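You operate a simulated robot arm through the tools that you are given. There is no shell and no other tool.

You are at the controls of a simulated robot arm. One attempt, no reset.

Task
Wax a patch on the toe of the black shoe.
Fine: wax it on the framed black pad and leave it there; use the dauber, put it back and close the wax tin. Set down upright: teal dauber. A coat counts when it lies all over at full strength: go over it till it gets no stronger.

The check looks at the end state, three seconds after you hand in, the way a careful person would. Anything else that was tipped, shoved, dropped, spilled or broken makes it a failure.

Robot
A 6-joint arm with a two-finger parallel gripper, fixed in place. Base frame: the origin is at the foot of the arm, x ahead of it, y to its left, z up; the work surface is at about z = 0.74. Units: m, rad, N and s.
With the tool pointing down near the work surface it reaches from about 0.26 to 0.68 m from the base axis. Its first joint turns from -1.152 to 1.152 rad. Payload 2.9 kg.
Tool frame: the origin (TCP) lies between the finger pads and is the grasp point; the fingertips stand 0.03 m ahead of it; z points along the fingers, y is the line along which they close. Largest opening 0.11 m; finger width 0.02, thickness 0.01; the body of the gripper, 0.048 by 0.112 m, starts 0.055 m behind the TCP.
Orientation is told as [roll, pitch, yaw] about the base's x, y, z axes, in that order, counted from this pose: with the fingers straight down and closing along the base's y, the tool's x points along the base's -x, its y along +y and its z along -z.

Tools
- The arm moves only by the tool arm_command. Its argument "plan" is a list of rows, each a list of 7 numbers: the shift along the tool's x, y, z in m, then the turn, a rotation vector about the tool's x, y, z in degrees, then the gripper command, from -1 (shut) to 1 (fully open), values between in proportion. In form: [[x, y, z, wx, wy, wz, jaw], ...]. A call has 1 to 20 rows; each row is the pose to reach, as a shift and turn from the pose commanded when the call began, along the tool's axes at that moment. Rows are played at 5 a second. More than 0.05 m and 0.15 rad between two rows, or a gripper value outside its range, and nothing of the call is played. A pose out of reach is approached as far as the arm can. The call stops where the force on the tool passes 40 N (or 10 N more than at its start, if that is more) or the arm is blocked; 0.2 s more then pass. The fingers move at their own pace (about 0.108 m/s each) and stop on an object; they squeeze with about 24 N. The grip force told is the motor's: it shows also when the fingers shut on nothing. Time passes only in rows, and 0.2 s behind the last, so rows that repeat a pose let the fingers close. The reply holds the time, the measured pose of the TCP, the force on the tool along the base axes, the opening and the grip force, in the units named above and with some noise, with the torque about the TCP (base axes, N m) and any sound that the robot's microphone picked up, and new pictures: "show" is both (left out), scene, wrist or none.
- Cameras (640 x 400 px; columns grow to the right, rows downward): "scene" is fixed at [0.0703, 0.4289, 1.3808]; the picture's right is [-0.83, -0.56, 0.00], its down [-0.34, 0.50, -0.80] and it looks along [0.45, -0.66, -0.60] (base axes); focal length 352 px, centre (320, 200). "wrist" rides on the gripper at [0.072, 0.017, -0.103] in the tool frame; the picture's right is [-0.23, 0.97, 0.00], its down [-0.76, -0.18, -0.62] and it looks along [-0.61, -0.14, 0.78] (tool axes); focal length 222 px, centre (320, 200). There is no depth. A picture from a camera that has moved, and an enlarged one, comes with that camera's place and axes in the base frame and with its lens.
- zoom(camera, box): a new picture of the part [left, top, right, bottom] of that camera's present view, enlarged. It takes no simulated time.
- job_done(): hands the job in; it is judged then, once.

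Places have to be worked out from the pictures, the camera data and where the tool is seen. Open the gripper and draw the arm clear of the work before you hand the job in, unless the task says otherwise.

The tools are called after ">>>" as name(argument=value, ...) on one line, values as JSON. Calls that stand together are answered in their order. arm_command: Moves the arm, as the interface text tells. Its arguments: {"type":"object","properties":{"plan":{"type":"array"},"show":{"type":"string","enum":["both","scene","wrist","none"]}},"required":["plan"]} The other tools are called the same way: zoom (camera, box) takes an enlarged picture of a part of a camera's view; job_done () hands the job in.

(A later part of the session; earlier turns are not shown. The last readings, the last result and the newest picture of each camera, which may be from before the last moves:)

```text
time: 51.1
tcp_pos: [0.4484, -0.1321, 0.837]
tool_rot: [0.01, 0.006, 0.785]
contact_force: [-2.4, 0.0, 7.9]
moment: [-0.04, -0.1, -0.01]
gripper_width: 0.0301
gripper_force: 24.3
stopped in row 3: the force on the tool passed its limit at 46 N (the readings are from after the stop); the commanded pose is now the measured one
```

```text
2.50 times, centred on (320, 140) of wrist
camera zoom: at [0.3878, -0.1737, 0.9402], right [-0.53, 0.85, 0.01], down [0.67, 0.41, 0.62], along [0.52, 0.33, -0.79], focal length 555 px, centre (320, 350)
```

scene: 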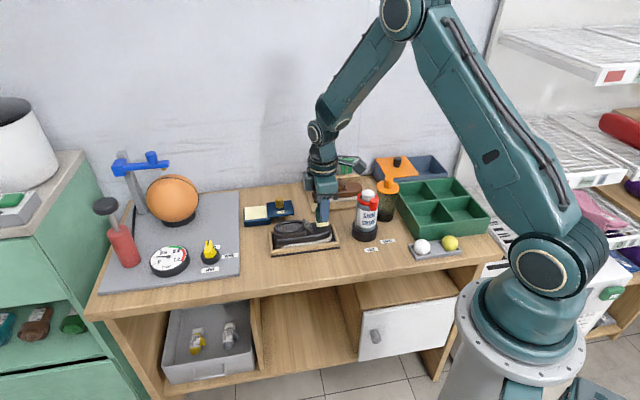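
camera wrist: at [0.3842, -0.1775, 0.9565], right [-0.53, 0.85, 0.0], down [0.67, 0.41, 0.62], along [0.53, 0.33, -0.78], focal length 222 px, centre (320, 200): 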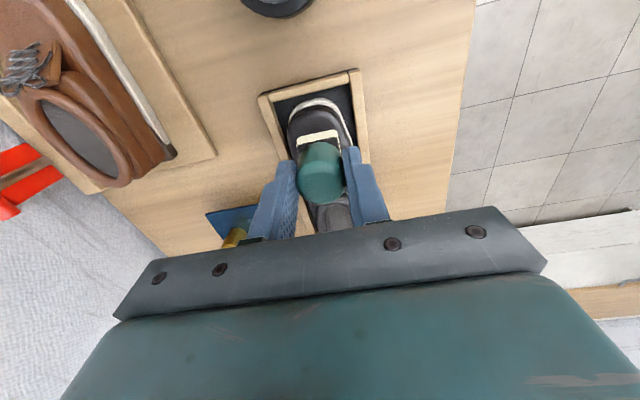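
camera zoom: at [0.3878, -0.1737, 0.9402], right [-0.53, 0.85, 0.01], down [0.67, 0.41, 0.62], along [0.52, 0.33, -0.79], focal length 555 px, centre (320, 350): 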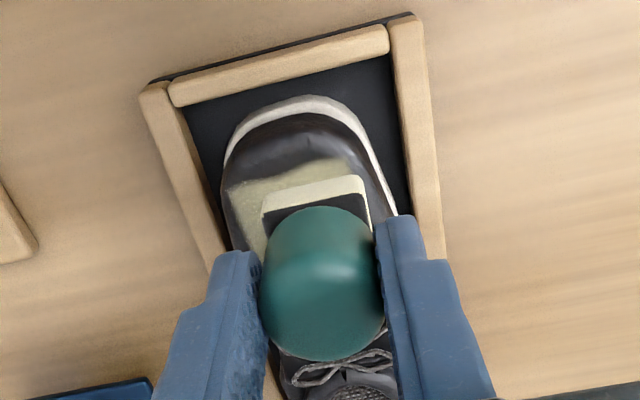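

The force spiked to 46 N and stopped; everything still looks in place. I lift away and inspect the coat and the grip.

>>> arm_command(plan=[[0, 0, -0.02, 0, 0, 0, -0.6], [0, 0, -0.05, 0, 0, 0, -0.6], [0, 0, -0.08, 0, 0, 0, -0.6], [0, 0, -0.08, 0, 0, 0, -0.6]], show="none")

>>> zoom(camera="scene", box=[260, 180, 360, 255])

>>> zoom(camera="wrist", box=[240, 60, 400, 220])

>>> zoom(camera="scene", box=[300, 210, 340, 240])

```text
time: 52.1
tcp_pos: [0.4498, -0.1333, 0.9165]
tool_rot: [0.013, 0.004, 0.785]
contact_force: [-0.2, 0.0, 0.1]
moment: [0.0, 0.0, -0.01]
gripper_width: 0.0302
gripper_force: 23.7
```

```text
5.33 times, centred on (310, 218) of scene
camera zoom: at [0.0703, 0.4289, 1.3808], right [-0.83, -0.56, 0.0], down [-0.34, 0.5, -0.8], along [0.45, -0.66, -0.6], focal length 1875 px, centre (373, 107)
```

zoom: 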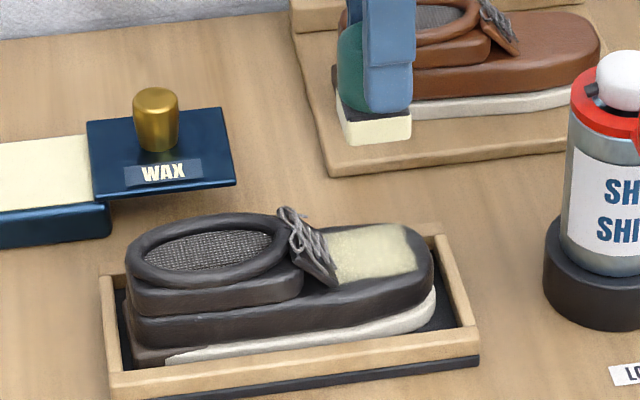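

```text
2.50 times, centred on (320, 140) of wrist
camera zoom: at [0.3883, -0.1744, 1.0207], right [-0.53, 0.85, 0.01], down [0.67, 0.41, 0.62], along [0.52, 0.33, -0.79], focal length 555 px, centre (320, 350)
```

zoom: 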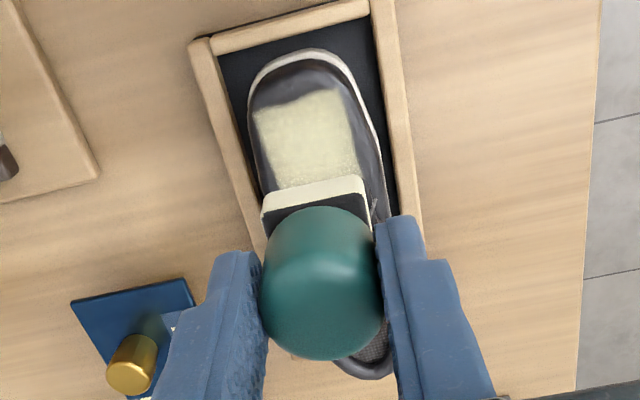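

```text
13.33 times, centred on (320, 225) of scene
camera zoom: at [0.0703, 0.4289, 1.3808], right [-0.83, -0.56, 0.0], down [-0.34, 0.5, -0.8], along [0.45, -0.66, -0.6], focal length 4687 px, centre (320, -133)
```

zoom: 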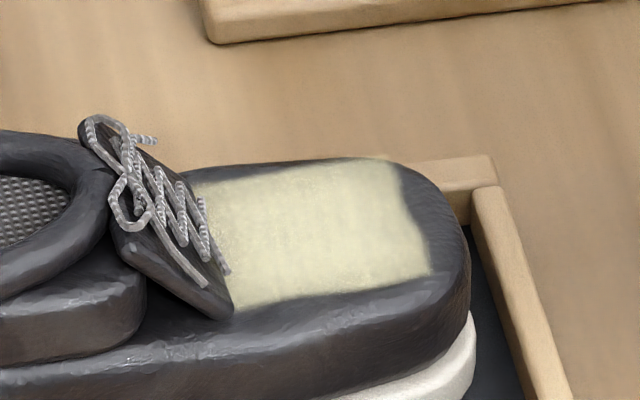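

The coat is dense but still a little mottled near its edges. I level the tool again (it took up a ~0.7° tilt), recentre, and make another lighter raster reaching slightly wider at the sides.

>>> arm_command(plan=[[0.0042, -0.002, 0, 0.68, 0.3, 0, -0.6], [0.0042, -0.002, 0, 0.68, 0.3, 0, -0.6], [0.0042, -0.002, 0, 0.68, 0.3, 0, -0.6]], show="none")

```text
time: 52.9
tcp_pos: [0.4487, -0.1359, 0.9166]
tool_rot: [0.0, 0.009, 0.786]
contact_force: [-0.1, 0.0, 0.2]
moment: [0.01, 0.0, 0.04]
gripper_width: 0.0302
gripper_force: 24.3
```

The roll/pitch readings are in the yawed frame; the remaining 0.009 pitch is undone by −0.54° about tool y.

>>> arm_command(plan=[[0, 0, 0, 0, -0.54, 0, -0.6], [0, 0, 0, 0, -0.54, 0, -0.6], [0, 0, 0, 0, -0.54, 0, -0.6]], show="none")

```text
time: 53.7
tcp_pos: [0.4486, -0.1364, 0.9168]
tool_rot: [0.0, 0.002, 0.784]
contact_force: [0.2, -0.1, -0.7]
moment: [-0.02, 0.01, -0.01]
gripper_width: 0.0303
gripper_force: 24.5
```

The tool is level again. Now another raster over the toe, a bit lighter and reaching ±8 mm sideways.

>>> arm_command(plan=[[0, 0, 0.045, 0, 0, 0, -0.6], [0, 0, 0.075, 0, 0, 0, -0.6], [0, 0, 0.0792, 0, 0, 0, -0.6], [-0.005, -0.007, 0.0792, 0, 0, 0, -0.6], [0, -0.008, 0.0792, 0, 0, 0, -0.6], [0.005, -0.007, 0.0792, 0, 0, 0, -0.6], [0.005, -0.003, 0.0792, 0, 0, 0, -0.6], [0, -0.003, 0.0792, 0, 0, 0, -0.6], [-0.005, -0.003, 0.0792, 0, 0, 0, -0.6], [-0.005, 0.003, 0.0792, 0, 0, 0, -0.6], [0, 0.003, 0.0792, 0, 0, 0, -0.6], [0.005, 0.003, 0.0792, 0, 0, 0, -0.6], [0.005, 0.007, 0.0792, 0, 0, 0, -0.6], [0, 0.008, 0.0792, 0, 0, 0, -0.6], [-0.005, 0.007, 0.0792, 0, 0, 0, -0.6], [-0.005, 0, 0.0792, 0, 0, 0, -0.6], [0.005, 0, 0.0792, 0, 0, 0, -0.6], [0, 0, 0.0792, 0, 0, 0, -0.6]], show="none")

>>> arm_command(plan=[[0, 0, -0.02, 0, 0, 0, -0.6], [0, 0, -0.05, 0, 0, 0, -0.6], [0, 0, -0.08, 0, 0, 0, -0.6], [0, 0, -0.08, 0, 0, 0, -0.6]], show="none")

>>> zoom(camera="wrist", box=[270, 60, 380, 160])

>>> zoom(camera="scene", box=[300, 210, 340, 240])

```text
time: 57.5
tcp_pos: [0.4486, -0.1381, 0.8361]
tool_rot: [-0.002, 0.003, 0.783]
contact_force: [-1.1, -5.3, 12.0]
moment: [-0.23, -0.03, 0.0]
gripper_width: 0.0303
gripper_force: 23.7
```

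```text
time: 58.5
tcp_pos: [0.4481, -0.1379, 0.917]
tool_rot: [0.0, 0.002, 0.786]
contact_force: [-0.3, 0.3, -1.0]
moment: [-0.01, 0.03, 0.0]
gripper_width: 0.0304
gripper_force: 24.2
```

```text
4.00 times, centred on (325, 110) of wrist
camera zoom: at [0.385, -0.1783, 1.0202], right [-0.53, 0.85, 0.0], down [0.66, 0.41, 0.62], along [0.53, 0.33, -0.78], focal length 888 px, centre (300, 560)
```

zoom: 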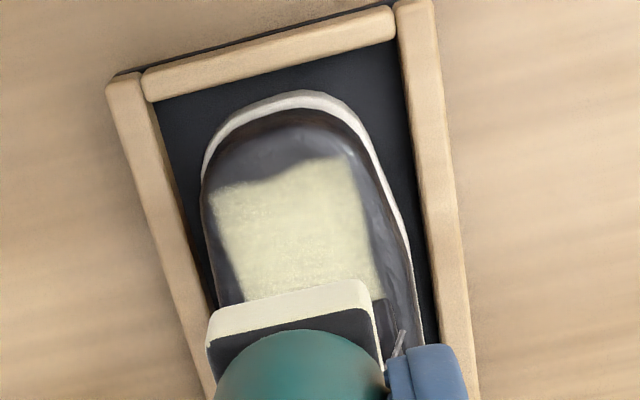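

```text
13.33 times, centred on (320, 225) of scene
camera zoom: at [0.0703, 0.4289, 1.3808], right [-0.83, -0.56, 0.0], down [-0.34, 0.5, -0.8], along [0.45, -0.66, -0.6], focal length 4687 px, centre (320, -133)
```

zoom: 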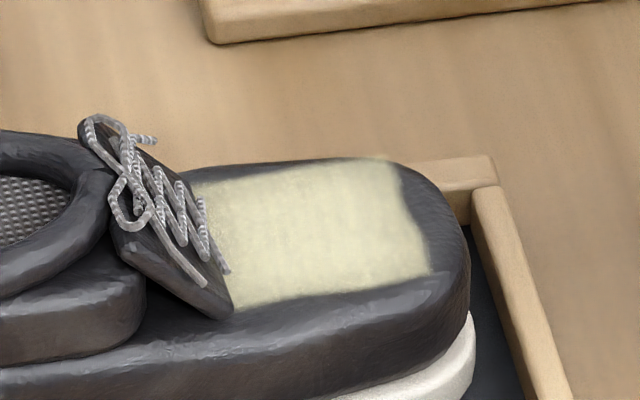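

The coat is smoother; the front edge and lace-side corner look slightly thinner. I make another pass with longer strokes fore and aft.

>>> arm_command(plan=[[0, 0, 0.045, 0, 0, 0, -0.6], [0, 0, 0.075, 0, 0, 0, -0.6], [0, 0, 0.0802, 0, 0, 0, -0.6], [0.004, -0.004, 0.0802, 0, 0, 0, -0.6], [0.008, -0.008, 0.0802, 0, 0, 0, -0.6], [0.0, -0.008, 0.0802, 0, 0, 0, -0.6], [-0.007, -0.008, 0.0802, 0, 0, 0, -0.6], [-0.007, -0.003, 0.0802, 0, 0, 0, -0.6], [0, -0.003, 0.0802, 0, 0, 0, -0.6], [0.008, -0.003, 0.0802, 0, 0, 0, -0.6], [0.008, 0.003, 0.0802, 0, 0, 0, -0.6], [0, 0.003, 0.0802, 0, 0, 0, -0.6], [-0.007, 0.003, 0.0802, 0, 0, 0, -0.6], [-0.007, 0.008, 0.0802, 0, 0, 0, -0.6], [0, 0.008, 0.0802, 0, 0, 0, -0.6], [0.008, 0.008, 0.0802, 0, 0, 0, -0.6], [0.008, 0, 0.0802, 0, 0, 0, -0.6], [0, 0, 0.0802, 0, 0, 0, -0.6]], show="none")

>>> arm_command(plan=[[0, 0, -0.02, 0, 0, 0, -0.6], [0, 0, -0.05, 0, 0, 0, -0.6], [0, 0, -0.08, 0, 0, 0, -0.6], [0, 0, -0.08, 0, 0, 0, -0.6]], show="none")

>>> zoom(camera="wrist", box=[270, 60, 380, 160])

>>> zoom(camera="scene", box=[300, 210, 340, 240])

```text
time: 62.3
tcp_pos: [0.4497, -0.1379, 0.8361]
tool_rot: [-0.001, 0.002, 0.784]
contact_force: [-3.3, -4.1, 9.5]
moment: [-0.16, 0.12, 0.03]
gripper_width: 0.0301
gripper_force: 24.2
```

```text
time: 63.3
tcp_pos: [0.4479, -0.1392, 0.9152]
tool_rot: [0.001, 0.001, 0.786]
contact_force: [0.6, -0.4, -0.2]
moment: [-0.04, 0.01, 0.0]
gripper_width: 0.0302
gripper_force: 24.2
```

```text
4.00 times, centred on (325, 110) of wrist
camera zoom: at [0.385, -0.18, 1.0187], right [-0.53, 0.85, 0.0], down [0.66, 0.41, 0.62], along [0.53, 0.33, -0.78], focal length 888 px, centre (300, 560)
```

zoom: 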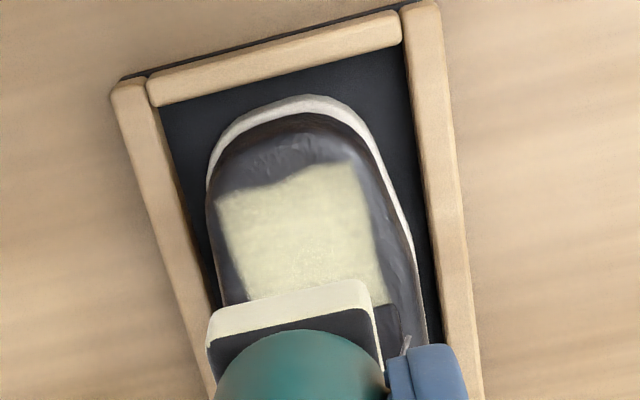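

```text
13.33 times, centred on (320, 225) of scene
camera zoom: at [0.0703, 0.4289, 1.3808], right [-0.83, -0.56, 0.0], down [-0.34, 0.5, -0.8], along [0.45, -0.66, -0.6], focal length 4687 px, centre (320, -133)
```

zoom: 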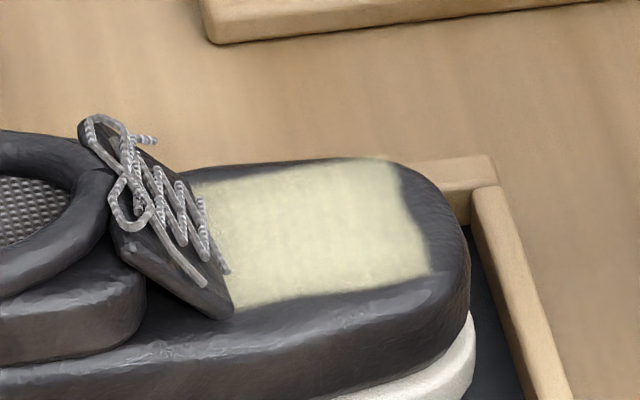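

The extent no longer changes and the strength barely does. To be sure the foam isn't simply running dry, I fetch fresh wax once more.

>>> arm_command(plan=[[-0.0273, -0.0195, 0, 0, 0, 0, -0.6], [-0.0546, -0.039, 0, 0, 0, 0, -0.6], [-0.0819, -0.0585, 0, 0, 0, 0, -0.6], [-0.1091, -0.078, 0, 0, 0, 0, -0.6], [-0.1364, -0.0975, 0, 0, 0, 0, -0.6], [-0.1637, -0.117, 0, 0, 0, 0, -0.6], [-0.1637, -0.117, 0.04, 0, 0, 0, -0.6], [-0.1637, -0.117, 0.08, 0, 0, 0, -0.6], [-0.1637, -0.117, 0.09, 0, 0, 0, -0.6], [-0.1637, -0.117, 0.09, 0, 0, 0, -0.6]], show="none")

>>> zoom(camera="scene", box=[225, 180, 325, 255])

```text
time: 65.5
tcp_pos: [0.6484, -0.1021, 0.8259]
tool_rot: [0.001, 0.001, 0.785]
contact_force: [0.8, -0.7, -0.5]
moment: [0.05, 0.02, 0.02]
gripper_width: 0.0303
gripper_force: 23.9
```

```text
5.33 times, centred on (275, 218) of scene
camera zoom: at [0.0703, 0.4289, 1.3808], right [-0.83, -0.56, 0.0], down [-0.34, 0.5, -0.8], along [0.45, -0.66, -0.6], focal length 1875 px, centre (560, 107)
```

zoom: 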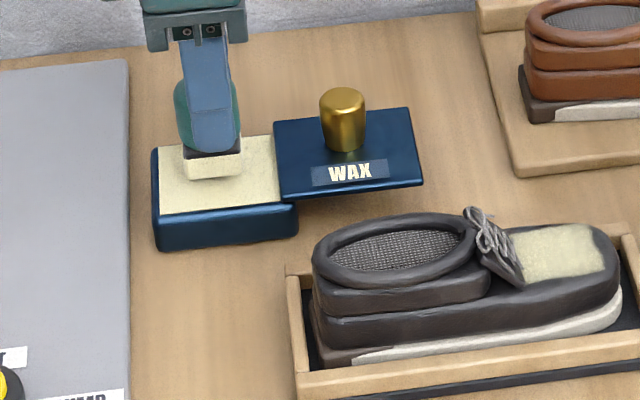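

The foam hovers over the wax. I press down in small steps to a light contact, with a small wiggle, then lift.

>>> arm_command(plan=[[0, 0, 0.005, 0, 0, 0, -0.6], [0, 0, 0.0075, 0, 0, 0, -0.6], [0, 0, 0.009, 0, 0, 0, -0.6], [0, 0, 0.0102, 0, 0, 0, -0.6], [0, 0, 0.0102, 0, 0, 0, -0.6]], show="none")

```text
time: 66.7
tcp_pos: [0.6479, -0.1046, 0.8181]
tool_rot: [-0.006, -0.001, 0.788]
contact_force: [-7.5, 2.5, 27.7]
moment: [0.25, 0.36, 0.0]
gripper_width: 0.0301
gripper_force: 24.0
```

Contact at the same height as before (0.818), so the dauber hasn't slipped. I lift and return to the toe.

>>> arm_command(plan=[[0, 0, -0.02, 0, 0, 0, -0.6], [0, 0, -0.06, 0, 0, 0, -0.6], [0, 0, -0.1002, 0, 0, 0, -0.6], [0.0273, 0.0195, -0.1002, 0, 0, 0, -0.6], [0.0546, 0.039, -0.1002, 0, 0, 0, -0.6], [0.0819, 0.0585, -0.1002, 0, 0, 0, -0.6], [0.1091, 0.078, -0.1002, 0, 0, 0, -0.6], [0.1364, 0.0975, -0.1002, 0, 0, 0, -0.6], [0.1637, 0.117, -0.1002, 0, 0, 0, -0.6], [0.1637, 0.117, -0.1002, 0, 0, 0, -0.6]], show="none")

>>> zoom(camera="wrist", box=[240, 60, 400, 220])

```text
time: 68.9
tcp_pos: [0.4473, -0.1382, 0.9153]
tool_rot: [0.001, 0.001, 0.786]
contact_force: [-0.6, 1.0, -0.2]
moment: [0.01, 0.02, -0.01]
gripper_width: 0.0304
gripper_force: 23.6
```

```text
2.50 times, centred on (320, 140) of wrist
camera zoom: at [0.3841, -0.1794, 1.0186], right [-0.53, 0.85, 0.0], down [0.66, 0.41, 0.62], along [0.53, 0.33, -0.78], focal length 555 px, centre (320, 350)
```

zoom: 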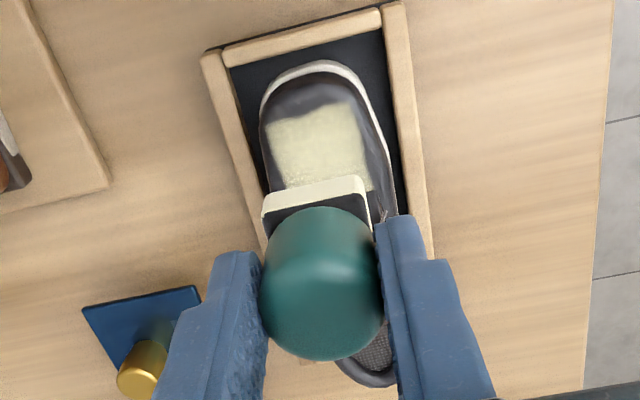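

From the pictures the patch spans u 0.212–0.250, so its middle lies ~8 mm nearer the laces than the foam's middle. I now do the pass shifted that way, nearly up to the tongue.

>>> arm_command(plan=[[-0.004, 0.001, 0.045, 0, 0, 0, -0.6], [-0.004, 0.001, 0.075, 0, 0, 0, -0.6], [-0.004, 0.001, 0.0797, 0, 0, 0, -0.6], [-0.0065, -0.004, 0.0797, 0, 0, 0, -0.6], [-0.0095, -0.007, 0.0797, 0, 0, 0, -0.6], [-0.0095, -0.002, 0.0797, 0, 0, 0, -0.6], [-0.0095, 0.004, 0.0797, 0, 0, 0, -0.6], [-0.0095, 0.009, 0.0797, 0, 0, 0, -0.6], [-0.005, 0.009, 0.0797, 0, 0, 0, -0.6], [-0.005, 0.002, 0.0797, 0, 0, 0, -0.6], [-0.005, -0.006, 0.0797, 0, 0, 0, -0.6], [0.0, -0.006, 0.0797, 0, 0, 0, -0.6], [0.0, 0.001, 0.0797, 0, 0, 0, -0.6], [0.0, 0.008, 0.0797, 0, 0, 0, -0.6], [0.004, 0.008, 0.0797, 0, 0, 0, -0.6], [0.004, 0.001, 0.0797, 0, 0, 0, -0.6], [0.004, -0.006, 0.0797, 0, 0, 0, -0.6], [-0.003, 0, 0.0797, 0, 0, 0, -0.6], [-0.008, 0.002, 0.0797, 0, 0, 0, -0.6]], show="none")

>>> zoom(camera="scene", box=[260, 180, 360, 255])

```text
time: 72.9
tcp_pos: [0.4544, -0.1299, 0.8371]
tool_rot: [0.001, 0.002, 0.786]
contact_force: [-0.3, 0.2, -0.9]
moment: [0.0, 0.0, -0.01]
gripper_width: 0.0302
gripper_force: 24.2
```

```text
5.33 times, centred on (310, 218) of scene
camera zoom: at [0.0703, 0.4289, 1.3808], right [-0.83, -0.56, 0.0], down [-0.34, 0.5, -0.8], along [0.45, -0.66, -0.6], focal length 1875 px, centre (373, 107)
```

zoom: 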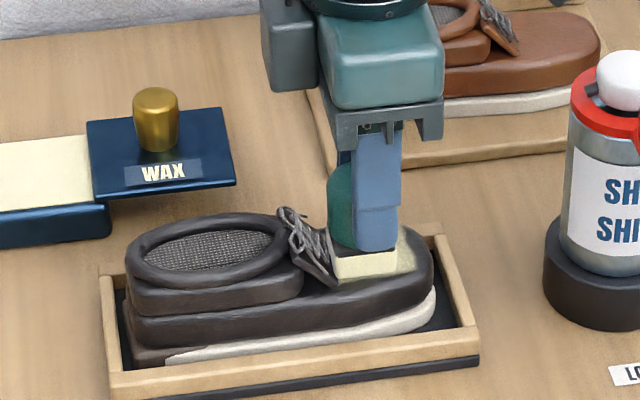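

At the end there was no contact force, so that pass was mostly too light. I go 1.3 mm deeper and repeat around here.

>>> arm_command(plan=[[0, 0, 0.0013, 0, 0, 0, -0.6], [-0.0015, -0.004, 0.0013, 0, 0, 0, -0.6], [-0.0015, -0.008, 0.0013, 0, 0, 0, -0.6], [-0.0015, -0.003, 0.0013, 0, 0, 0, -0.6], [-0.0015, 0.002, 0.0013, 0, 0, 0, -0.6], [-0.0015, 0.007, 0.0013, 0, 0, 0, -0.6], [0.003, 0.007, 0.0013, 0, 0, 0, -0.6], [0.003, 0, 0.0013, 0, 0, 0, -0.6], [0.003, -0.008, 0.0013, 0, 0, 0, -0.6], [0.008, -0.008, 0.0013, 0, 0, 0, -0.6], [0.008, 0, 0.0013, 0, 0, 0, -0.6], [0.008, 0.006, 0.0013, 0, 0, 0, -0.6], [0.012, 0.006, 0.0013, 0, 0, 0, -0.6], [0.012, 0, 0.0013, 0, 0, 0, -0.6], [0.012, -0.008, 0.0013, 0, 0, 0, -0.6], [0.006, -0.002, 0.0013, 0, 0, 0, -0.6], [0.0, 0, 0.0013, 0, 0, 0, -0.6]], show="none")

>>> arm_command(plan=[[0, 0, -0.02, 0, 0, 0, -0.6], [0, 0, -0.05, 0, 0, 0, -0.6], [0, 0, -0.08, 0, 0, 0, -0.6], [0, 0, -0.08, 0, 0, 0, -0.6]], show="none")

>>> zoom(camera="wrist", box=[270, 60, 380, 160])

>>> zoom(camera="scene", box=[300, 210, 340, 240])

```text
time: 74.7
tcp_pos: [0.4478, -0.1296, 0.8357]
tool_rot: [0.002, -0.001, 0.793]
contact_force: [-1.2, 0.5, 7.1]
moment: [-0.12, -0.07, 0.03]
gripper_width: 0.0303
gripper_force: 24.2
stopped in row 9: the force on the tool passed its limit at 43 N (the readings are from after the stop); the commanded pose is now the measured one
```

```text
time: 75.7
tcp_pos: [0.4502, -0.1293, 0.9173]
tool_rot: [0.006, -0.002, 0.793]
contact_force: [-0.8, -0.3, -0.9]
moment: [0.0, 0.0, -0.01]
gripper_width: 0.0298
gripper_force: 24.3
```

```text
4.00 times, centred on (325, 110) of wrist
camera zoom: at [0.3884, -0.1712, 1.0203], right [-0.53, 0.85, 0.01], down [0.66, 0.41, 0.62], along [0.52, 0.34, -0.78], focal length 888 px, centre (300, 560)
```

zoom: 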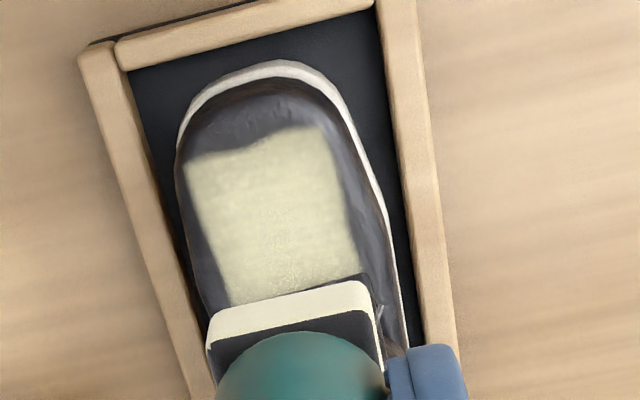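

```text
13.33 times, centred on (320, 225) of scene
camera zoom: at [0.0703, 0.4289, 1.3808], right [-0.83, -0.56, 0.0], down [-0.34, 0.5, -0.8], along [0.45, -0.66, -0.6], focal length 4687 px, centre (320, -133)
```

zoom: 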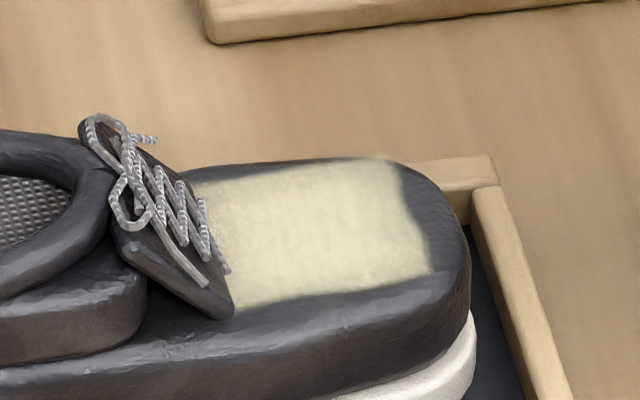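

The patch now looks uniform and unchanged in strength from the previous pass. I level the tool again and give the front half one last light pass with the fresh wax to confirm it gets no stronger.

>>> arm_command(plan=[[0.0065, -0.003, 0, 0.34, 0, 0.46, -0.6], [0.0065, -0.003, 0, 0.34, 0, 0.46, -0.6], [0.0065, -0.003, 0, 0.34, 0, 0.46, -0.6]], show="none")

```text
time: 76.5
tcp_pos: [0.4492, -0.1366, 0.9157]
tool_rot: [0.0, -0.001, 0.786]
contact_force: [-0.5, -0.9, 0.2]
moment: [-0.03, -0.01, 0.02]
gripper_width: 0.0305
gripper_force: 23.8
```

Level at (0.449, -0.137, 0.916). I make the light pass over the whole patch, front first.

>>> arm_command(plan=[[0, 0, 0.045, 0, 0, 0, -0.6], [0, 0, 0.075, 0, 0, 0, -0.6], [0, 0, 0.0795, 0, 0, 0, -0.6], [0.004, -0.003, 0.0795, 0, 0, 0, -0.6], [0.004, -0.006, 0.0795, 0, 0, 0, -0.6], [0.004, 0, 0.0795, 0, 0, 0, -0.6], [0.004, 0.006, 0.0795, 0, 0, 0, -0.6], [0, 0.006, 0.0795, 0, 0, 0, -0.6], [0, 0, 0.0795, 0, 0, 0, -0.6], [0, -0.006, 0.0795, 0, 0, 0, -0.6], [-0.004, -0.006, 0.0795, 0, 0, 0, -0.6], [-0.004, 0, 0.0795, 0, 0, 0, -0.6], [-0.004, 0.006, 0.0795, 0, 0, 0, -0.6], [-0.008, 0.006, 0.0795, 0, 0, 0, -0.6], [-0.008, 0, 0.0795, 0, 0, 0, -0.6], [-0.008, -0.006, 0.0795, 0, 0, 0, -0.6], [-0.004, 0, 0.0795, 0, 0, 0, -0.6], [0, 0, 0.0795, 0, 0, 0, -0.6]], show="none")

>>> arm_command(plan=[[0, 0, -0.02, 0, 0, 0, -0.6], [0, 0, -0.05, 0, 0, 0, -0.6], [0, 0, -0.08, 0, 0, 0, -0.6], [0, 0, -0.08, 0, 0, 0, -0.6]])

>>> zoom(camera="wrist", box=[270, 60, 380, 160])

>>> zoom(camera="scene", box=[300, 210, 340, 240])

```text
time: 80.3
tcp_pos: [0.4485, -0.1354, 0.8374]
tool_rot: [-0.003, -0.003, 0.786]
contact_force: [5.4, 2.0, 12.2]
moment: [0.14, -0.26, -0.01]
gripper_width: 0.0301
gripper_force: 24.1
```

```text
time: 81.3
tcp_pos: [0.4471, -0.1355, 0.917]
tool_rot: [0.001, -0.002, 0.785]
contact_force: [-0.2, 0.1, -0.2]
moment: [0.02, 0.02, -0.02]
gripper_width: 0.0304
gripper_force: 24.1
camera wrist: at [0.3836, -0.1763, 1.0203], right [-0.53, 0.85, 0.0], down [0.66, 0.41, 0.62], along [0.53, 0.33, -0.78], focal length 222 px, centre (320, 200)
```

scene: 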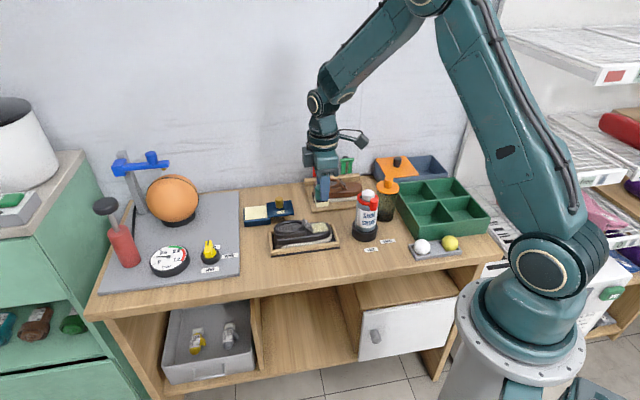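
wrist: 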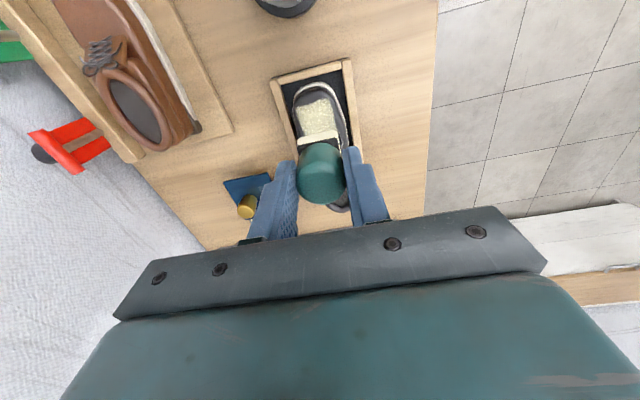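

```text
4.00 times, centred on (325, 110) of wrist
camera zoom: at [0.3836, -0.1763, 1.0203], right [-0.53, 0.85, 0.0], down [0.66, 0.41, 0.62], along [0.53, 0.33, -0.78], focal length 888 px, centre (300, 560)
```

zoom: 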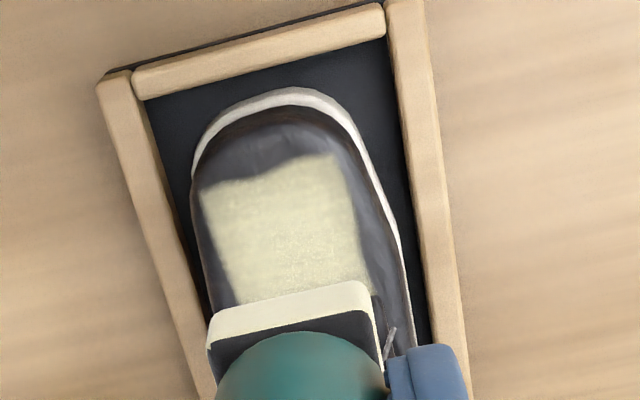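

```text
13.33 times, centred on (320, 225) of scene
camera zoom: at [0.0703, 0.4289, 1.3808], right [-0.83, -0.56, 0.0], down [-0.34, 0.5, -0.8], along [0.45, -0.66, -0.6], focal length 4687 px, centre (320, -133)
```

zoom: 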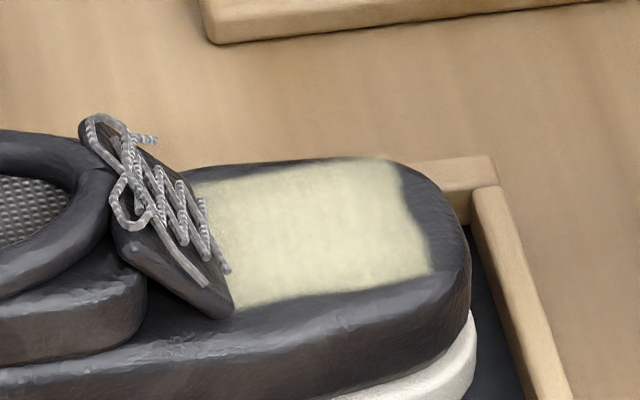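

The patch is uniform and no longer changes, so waxing is done. I carry the dauber back over its original spot (TCP 0.5205, 0.035) and lower to 1 cm above the table.

>>> arm_command(plan=[[-0.0288, 0.0117, 0, 0, 0, 0, -0.6], [-0.0575, 0.0233, 0, 0, 0, 0, -0.6], [-0.0863, 0.035, 0, 0, 0, 0, -0.6], [-0.115, 0.0467, 0, 0, 0, 0, -0.6], [-0.1438, 0.0583, 0, 0, 0, 0, -0.6], [-0.1726, 0.07, 0, 0, 0, 0, -0.6], [-0.1726, 0.07, 0.04, 0, 0, 0, -0.6], [-0.1726, 0.07, 0.08, 0, 0, 0, -0.6], [-0.1726, 0.07, 0.108, 0, 0, 0, -0.6], [-0.1726, 0.07, 0.108, 0, 0, 0, -0.6]])

>>> zoom(camera="scene", box=[220, 200, 320, 280])

```text
time: 83.5
tcp_pos: [0.5188, 0.0366, 0.8088]
tool_rot: [-0.002, 0.0, 0.784]
contact_force: [0.0, 0.5, -0.5]
moment: [0.0, -0.01, -0.01]
gripper_width: 0.0301
gripper_force: 23.9
camera wrist: at [0.4559, -0.0044, 0.9115], right [-0.53, 0.85, 0.0], down [0.66, 0.41, 0.62], along [0.53, 0.33, -0.78], focal length 222 px, centre (320, 200)
```

scene: 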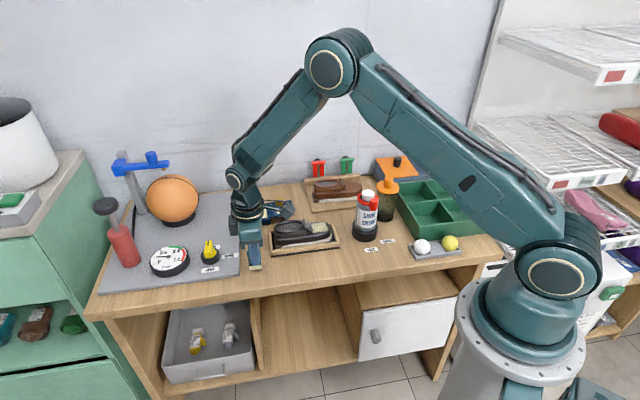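
wrist: 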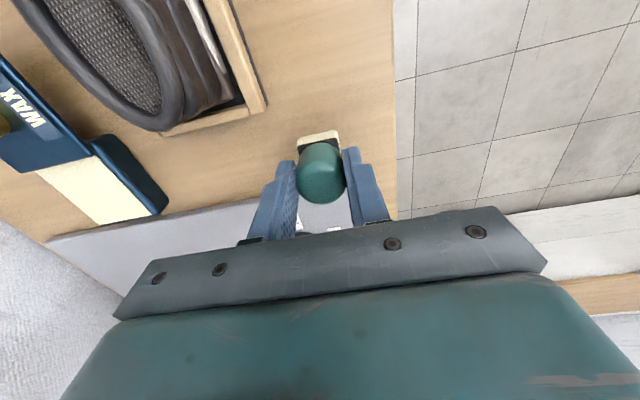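

```text
5.00 times, centred on (270, 240) of scene
camera zoom: at [0.0703, 0.4289, 1.3808], right [-0.83, -0.56, 0.0], down [-0.34, 0.5, -0.8], along [0.45, -0.66, -0.6], focal length 1758 px, centre (570, 0)
```

zoom: 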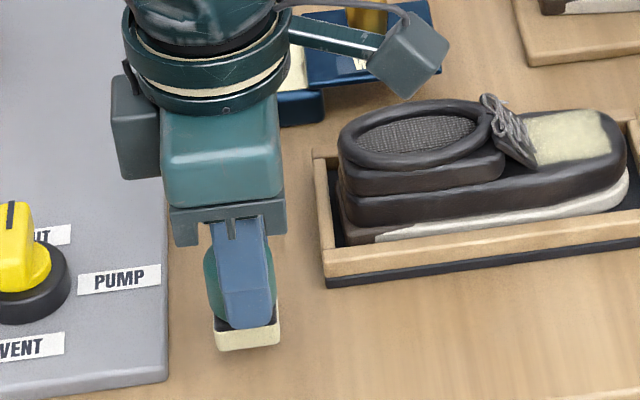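

It is over its old place, level. I lower in small steps to light contact with the table.

>>> arm_command(plan=[[0, 0, 0.005, 0, 0, 0, -0.6], [0, 0, 0.009, 0, 0, 0, -0.6], [0, 0, 0.0105, 0, 0, 0, -0.6], [0, 0, 0.0115, 0, 0, 0, -0.6], [0, 0, 0.0115, 0, 0, 0, -0.6]], show="none")

```text
time: 84.7
tcp_pos: [0.5186, 0.0355, 0.7977]
tool_rot: [-0.001, -0.002, 0.782]
contact_force: [-0.6, 0.4, 0.5]
moment: [-0.03, -0.01, 0.04]
gripper_width: 0.0302
gripper_force: 23.8
```

No contact yet at z 0.798; I continue in half-millimetre steps.

>>> arm_command(plan=[[0, 0, 0.0007, 0, 0, 0, -0.6], [0, 0, 0.0014, 0, 0, 0, -0.6], [0, 0, 0.002, 0, 0, 0, -0.6], [0, 0, 0.002, 0, 0, 0, -0.6]], show="none")

```text
time: 85.7
tcp_pos: [0.5203, 0.0353, 0.7957]
tool_rot: [-0.001, -0.002, 0.784]
contact_force: [-0.2, 0.8, -0.8]
moment: [0.0, 0.02, 0.04]
gripper_width: 0.0302
gripper_force: 24.0
```

>>> arm_command(plan=[[0, 0, 0.0006, 0, 0, 0, -0.6], [0, 0, 0.0012, 0, 0, 0, -0.6], [0, 0, 0.0018, 0, 0, 0, -0.6], [0, 0, 0.0018, 0, 0, 0, -0.6]], show="none")

>>> zoom(camera="scene", box=[230, 235, 290, 280])

```text
time: 86.7
tcp_pos: [0.5218, 0.0347, 0.795]
tool_rot: [0.0, -0.002, 0.783]
contact_force: [-6.5, -3.9, 24.5]
moment: [-0.13, 0.36, -0.03]
gripper_width: 0.0301
gripper_force: 23.9
```

```text
8.89 times, centred on (260, 258) of scene
camera zoom: at [0.0698, 0.4288, 1.3809], right [-0.83, -0.56, 0.0], down [-0.34, 0.5, -0.8], along [0.45, -0.66, -0.6], focal length 3125 px, centre (853, -311)
```

zoom: 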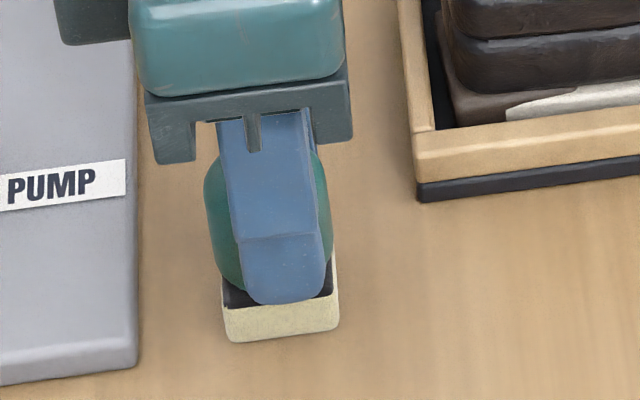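

The foam stands on the table (24 N). I ease 1 mm off, open to 0.055 m, and rise straight up.

>>> arm_command(plan=[[0, 0, -0.001, 0, 0, 0, -0.6], [0, 0, -0.0012, 0, 0, 0, -0.6], [0, 0, -0.0012, 0, 0, 0, -0.3], [0, 0, -0.0012, 0, 0, 0, 0.0], [0, 0, -0.0012, 0, 0, 0, 0.0], [0, 0, -0.03, 0, 0, 0, 0.0], [0, 0, -0.07, 0, 0, 0, 0.0], [0, 0, -0.11, 0, 0, 0, 0.0], [0, 0, -0.11, 0, 0, 0, 0.0]])

>>> zoom(camera="scene", box=[220, 190, 350, 280])

```text
time: 88.7
tcp_pos: [0.519, 0.0381, 0.902]
tool_rot: [-0.003, -0.001, 0.783]
contact_force: [0.4, -0.9, 0.6]
moment: [-0.01, 0.0, 0.03]
gripper_width: 0.0548
gripper_force: 0.1
camera wrist: at [0.4559, -0.0039, 1.0061], right [-0.53, 0.85, 0.0], down [0.66, 0.41, 0.62], along [0.53, 0.33, -0.78], focal length 222 px, centre (320, 200)
```

scene: 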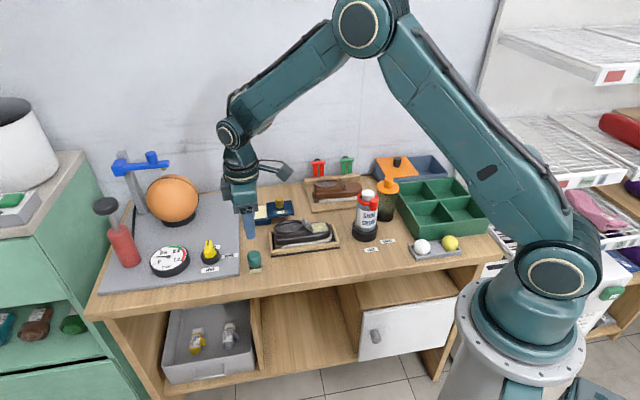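
wrist: 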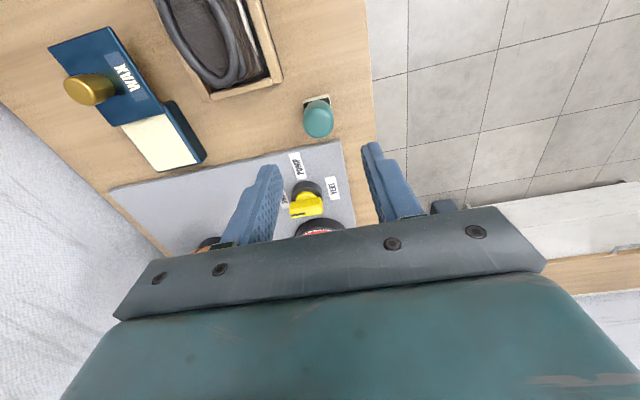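

```text
4.44 times, centred on (285, 235) of scene
camera zoom: at [0.0703, 0.4289, 1.3808], right [-0.83, -0.56, 0.0], down [-0.34, 0.5, -0.8], along [0.45, -0.66, -0.6], focal length 1562 px, centre (476, 44)
```

zoom: 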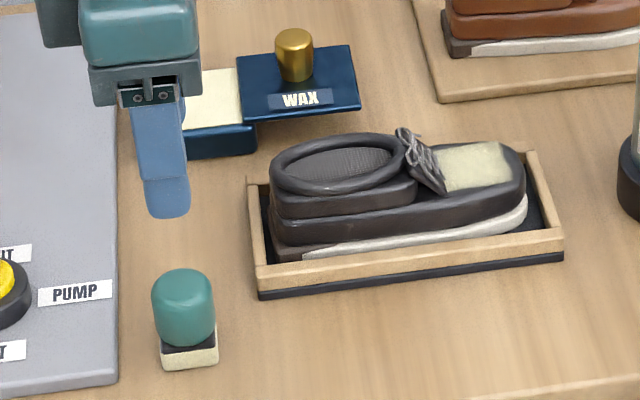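

The dauber stands upright in its place. Now I return above the lid's knob at about (0.607, -0.1545) to close the tin.

>>> arm_command(plan=[[0.0121, -0.0327, 0, 0, 0, 0, 0.0], [0.0243, -0.0653, 0, 0, 0, 0, 0.0], [0.0364, -0.098, 0, 0, 0, 0, 0.0], [0.0485, -0.1306, 0, 0, 0, 0, 0.0], [0.0607, -0.1633, 0, 0, 0, 0, 0.0], [0.0728, -0.1959, 0, 0, 0, 0, 0.0], [0.0728, -0.1959, 0.02, 0, 0, 0, 0.0], [0.0728, -0.1959, 0.02, 0, 0, 0, 0.0]])

>>> zoom(camera="wrist", box=[200, 20, 440, 220])

```text
time: 90.5
tcp_pos: [0.6062, -0.1523, 0.8828]
tool_rot: [-0.001, -0.003, 0.785]
contact_force: [0.5, -0.6, 0.2]
moment: [0.0, -0.04, 0.0]
gripper_width: 0.0547
gripper_force: 0.0
camera wrist: at [0.5438, -0.1938, 0.9859], right [-0.53, 0.85, 0.0], down [0.66, 0.41, 0.62], along [0.53, 0.33, -0.78], focal length 222 px, centre (320, 200)
```

scene: 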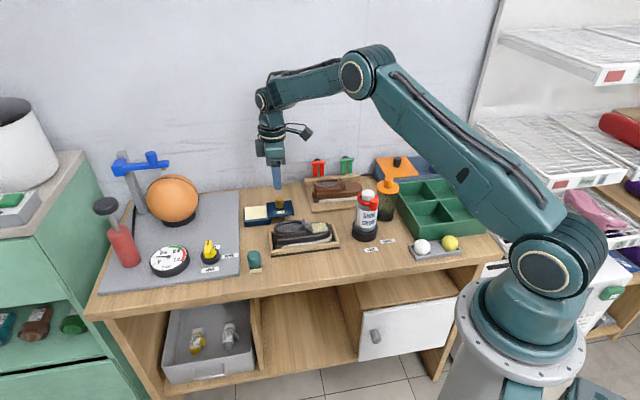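
wrist: 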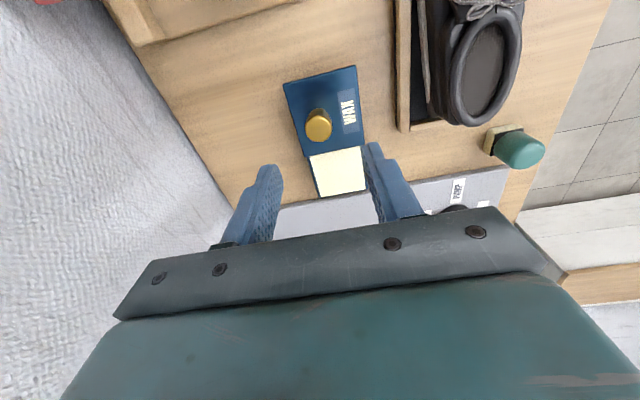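

```text
2.00 times, centred on (320, 120) of wrist
camera zoom: at [0.5438, -0.1938, 0.9859], right [-0.53, 0.85, 0.0], down [0.66, 0.41, 0.62], along [0.53, 0.33, -0.78], focal length 444 px, centre (320, 360)
```

zoom: 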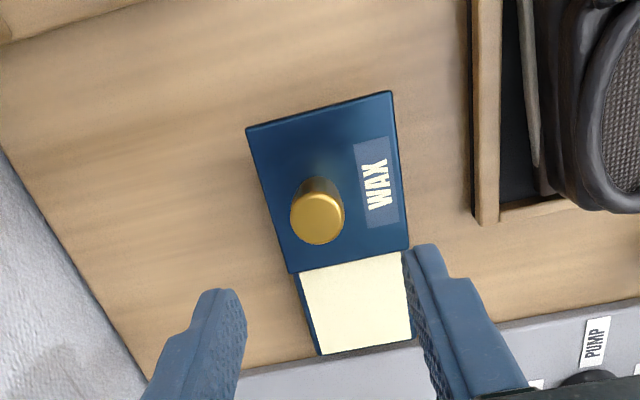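

The knob is again straight below within 2 mm. I descend and close on it.

>>> arm_command(plan=[[0.0015, 0, 0.03, 0, 0, 0, 0.0], [0.0015, 0, 0.06, 0, 0, 0, 0.0], [0.0015, 0, 0.0785, 0, 0, 0, 0.0], [0.0015, 0, 0.0785, 0, 0, 0, 0.0], [0.0015, 0, 0.0785, 0, 0, 0, -0.4], [0.0015, 0, 0.0785, 0, 0, 0, -0.8], [0.0015, 0, 0.0785, 0, 0, 0, -0.8]], show="none")

>>> zoom(camera="scene", box=[225, 180, 325, 255])

```text
time: 92.1
tcp_pos: [0.6063, -0.1545, 0.8035]
tool_rot: [0.001, -0.001, 0.788]
contact_force: [-9.4, 9.2, 3.3]
moment: [-0.01, 0.18, 0.0]
gripper_width: 0.0227
gripper_force: 44.9
```

```text
5.33 times, centred on (275, 218) of scene
camera zoom: at [0.07, 0.4291, 1.3807], right [-0.83, -0.56, 0.0], down [-0.34, 0.49, -0.8], along [0.45, -0.66, -0.6], focal length 1875 px, centre (560, 107)
```

zoom: 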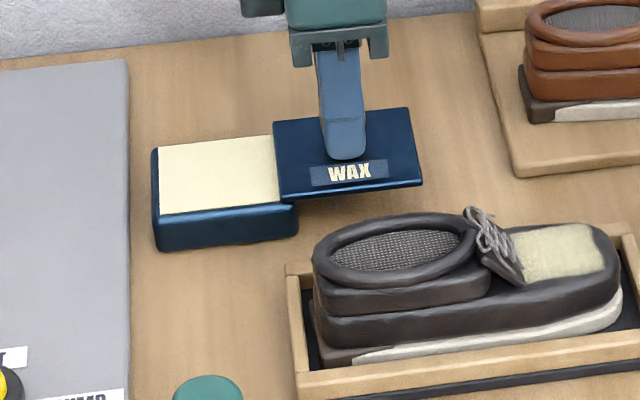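

The knob is held. I ease the side load and slide the lid back in 6–7 mm steps, first 56 mm.

>>> arm_command(plan=[[-0.004, 0.001, 0, 0, 0, 0, -0.8], [-0.01, 0.001, 0, 0, 0, 0, -0.8], [-0.016, 0.001, 0, 0, 0, 0, -0.8], [-0.022, 0.001, 0, 0, 0, 0, -0.8], [-0.028, 0.001, 0, 0, 0, 0, -0.8], [-0.034, 0.001, 0, 0, 0, 0, -0.8], [-0.04, 0.001, 0, 0, 0, 0, -0.8], [-0.046, 0.001, 0, 0, 0, 0, -0.8], [-0.052, 0.001, 0, 0, 0, 0, -0.8], [-0.056, 0.001, 0, 0, 0, 0, -0.8], [-0.056, 0.001, 0, 0, 0, 0, -0.8]], show="none")

>>> zoom(camera="scene", box=[225, 180, 325, 255])

```text
time: 94.5
tcp_pos: [0.6425, -0.1168, 0.8037]
tool_rot: [0.0, 0.0, 0.784]
contact_force: [6.1, -6.7, -20.0]
moment: [-0.09, -0.15, 0.01]
gripper_width: 0.0226
gripper_force: 45.2
```

```text
5.33 times, centred on (275, 218) of scene
camera zoom: at [0.0709, 0.4287, 1.3809], right [-0.83, -0.56, 0.0], down [-0.34, 0.5, -0.8], along [0.45, -0.66, -0.6], focal length 1875 px, centre (560, 107)
```

zoom: 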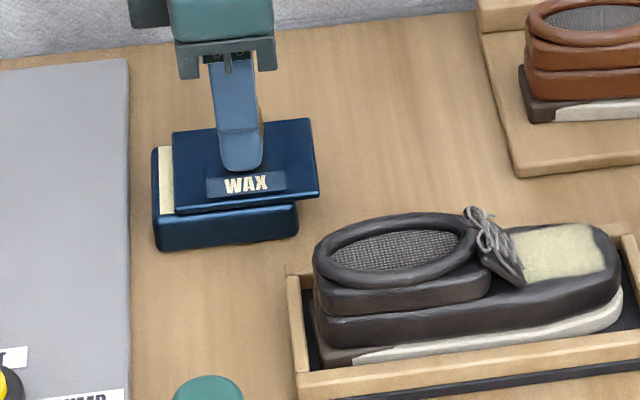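

About 12–13 mm remain, and the tool pulls up by 20 N; I lower 1.2 mm and keep sliding in small steps to the stop.

>>> arm_command(plan=[[0, -0.0006, 0.0012, 0, 0, 0, -0.8], [-0.003, -0.0006, 0.0012, 0, 0, 0, -0.8], [-0.006, -0.0006, 0.0012, 0, 0, 0, -0.8], [-0.009, -0.0006, 0.0012, 0, 0, 0, -0.8], [-0.011, -0.0006, 0.0012, 0, 0, 0, -0.8], [-0.0125, -0.0006, 0.0012, 0, 0, 0, -0.8], [-0.0125, -0.0006, 0.0012, 0, 0, 0, -0.8]], show="none")

>>> zoom(camera="scene", box=[235, 190, 285, 235])

```text
time: 96.1
tcp_pos: [0.6537, -0.1075, 0.8042]
tool_rot: [0.002, 0.0, 0.783]
contact_force: [-7.3, 0.8, -11.6]
moment: [0.15, -0.06, 0.07]
gripper_width: 0.0226
gripper_force: 45.2
```

```text
8.89 times, centred on (260, 212) of scene
camera zoom: at [0.0704, 0.4289, 1.3808], right [-0.83, -0.56, 0.0], down [-0.34, 0.5, -0.8], along [0.45, -0.66, -0.6], focal length 3125 px, centre (853, 89)
```

zoom: 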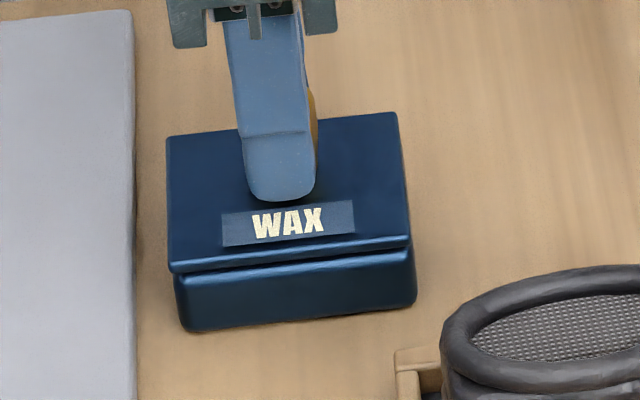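

The lid is exactly where it was at the start: fully closed. I release the knob and rise.

>>> arm_command(plan=[[0, 0, 0, 0, 0, 0, -0.4], [0, 0, 0, 0, 0, 0, 0.0], [0, 0, 0, 0, 0, 0, 0.0], [0, 0, -0.03, 0, 0, 0, 0.0], [0, 0, -0.07, 0, 0, 0, 0.0], [0, 0, -0.11, 0, 0, 0, 0.0], [0.04, 0, -0.14, 0, 0, 0, 0.0], [0.08, 0, -0.16, 0, 0, 0, 0.3], [0.12, 0, -0.18, 0, 0, 0, 0.6], [0.15, 0, -0.2, 0, 0, 0, 1], [0.15, 0, -0.2, 0, 0, 0, 1]])

>>> zoom(camera="scene", box=[220, 180, 350, 280])

>>> zoom(camera="scene", box=[300, 210, 340, 240])

>>> zoom(camera="scene", box=[90, 140, 500, 300])

```text
time: 98.5
tcp_pos: [0.5506, -0.2126, 1.0058]
tool_rot: [0.0, -0.002, 0.786]
contact_force: [-0.8, -0.9, -0.5]
moment: [0.0, 0.0, -0.01]
gripper_width: 0.1097
gripper_force: 0.1
camera wrist: at [0.4869, -0.2542, 1.1081], right [-0.53, 0.85, 0.0], down [0.66, 0.41, 0.62], along [0.53, 0.33, -0.78], focal length 222 px, centre (320, 200)
```

scene: 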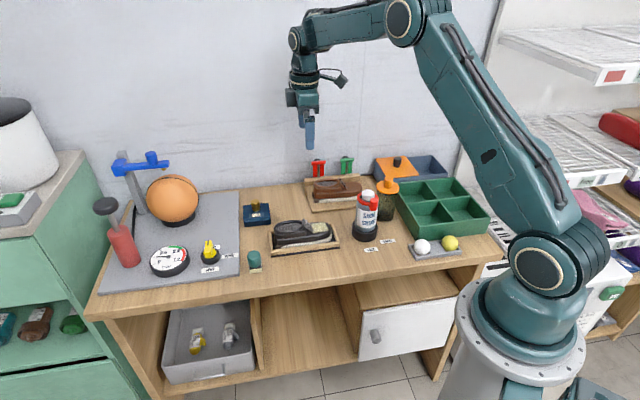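
wrist: 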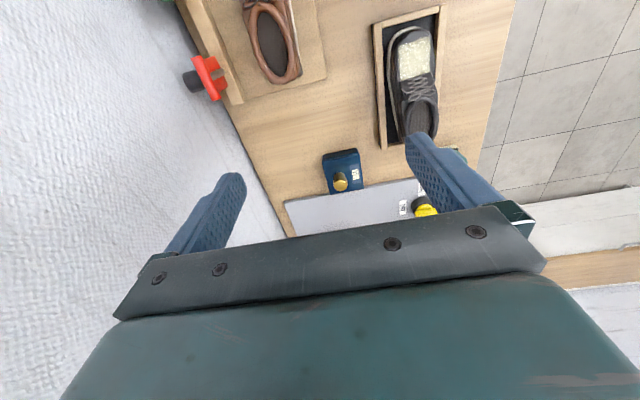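

```text
4.00 times, centred on (285, 230) of scene
camera zoom: at [0.0703, 0.4289, 1.3808], right [-0.83, -0.56, 0.0], down [-0.34, 0.5, -0.8], along [0.45, -0.66, -0.6], focal length 1406 px, centre (460, 80)
```

zoom: 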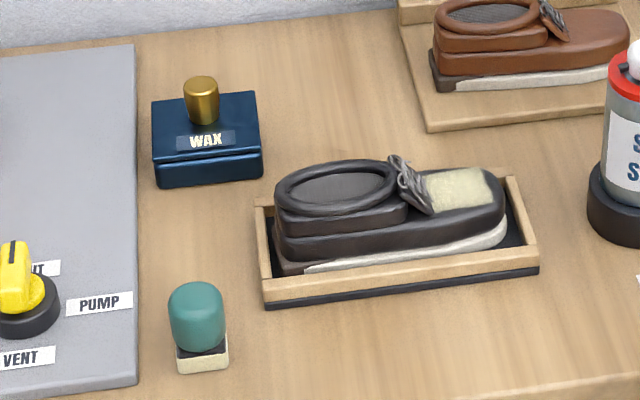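

```text
13.33 times, centred on (320, 225) of scene
camera zoom: at [0.0703, 0.4289, 1.3808], right [-0.83, -0.56, 0.0], down [-0.34, 0.5, -0.8], along [0.45, -0.66, -0.6], focal length 4687 px, centre (320, -133)
```

zoom: 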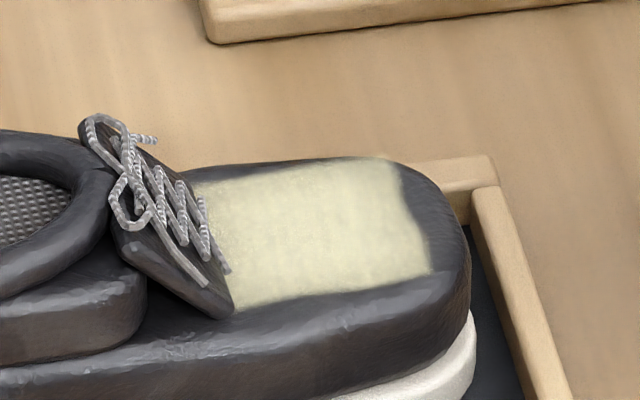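

```text
1.56 times, centred on (295, 220) of scene
camera zoom: at [0.0703, 0.4289, 1.3808], right [-0.83, -0.56, 0.0], down [-0.34, 0.5, -0.8], along [0.45, -0.66, -0.6], focal length 549 px, centre (359, 169)
```

zoom: 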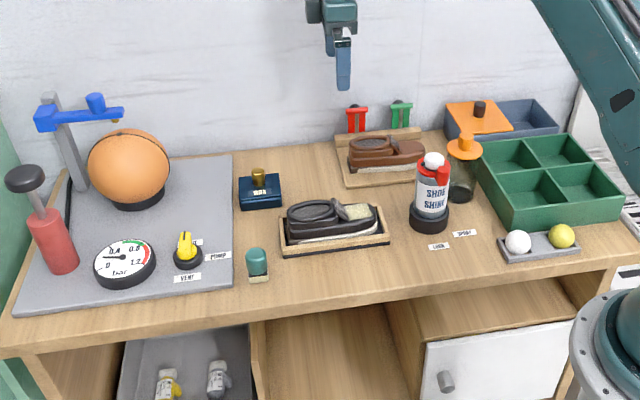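

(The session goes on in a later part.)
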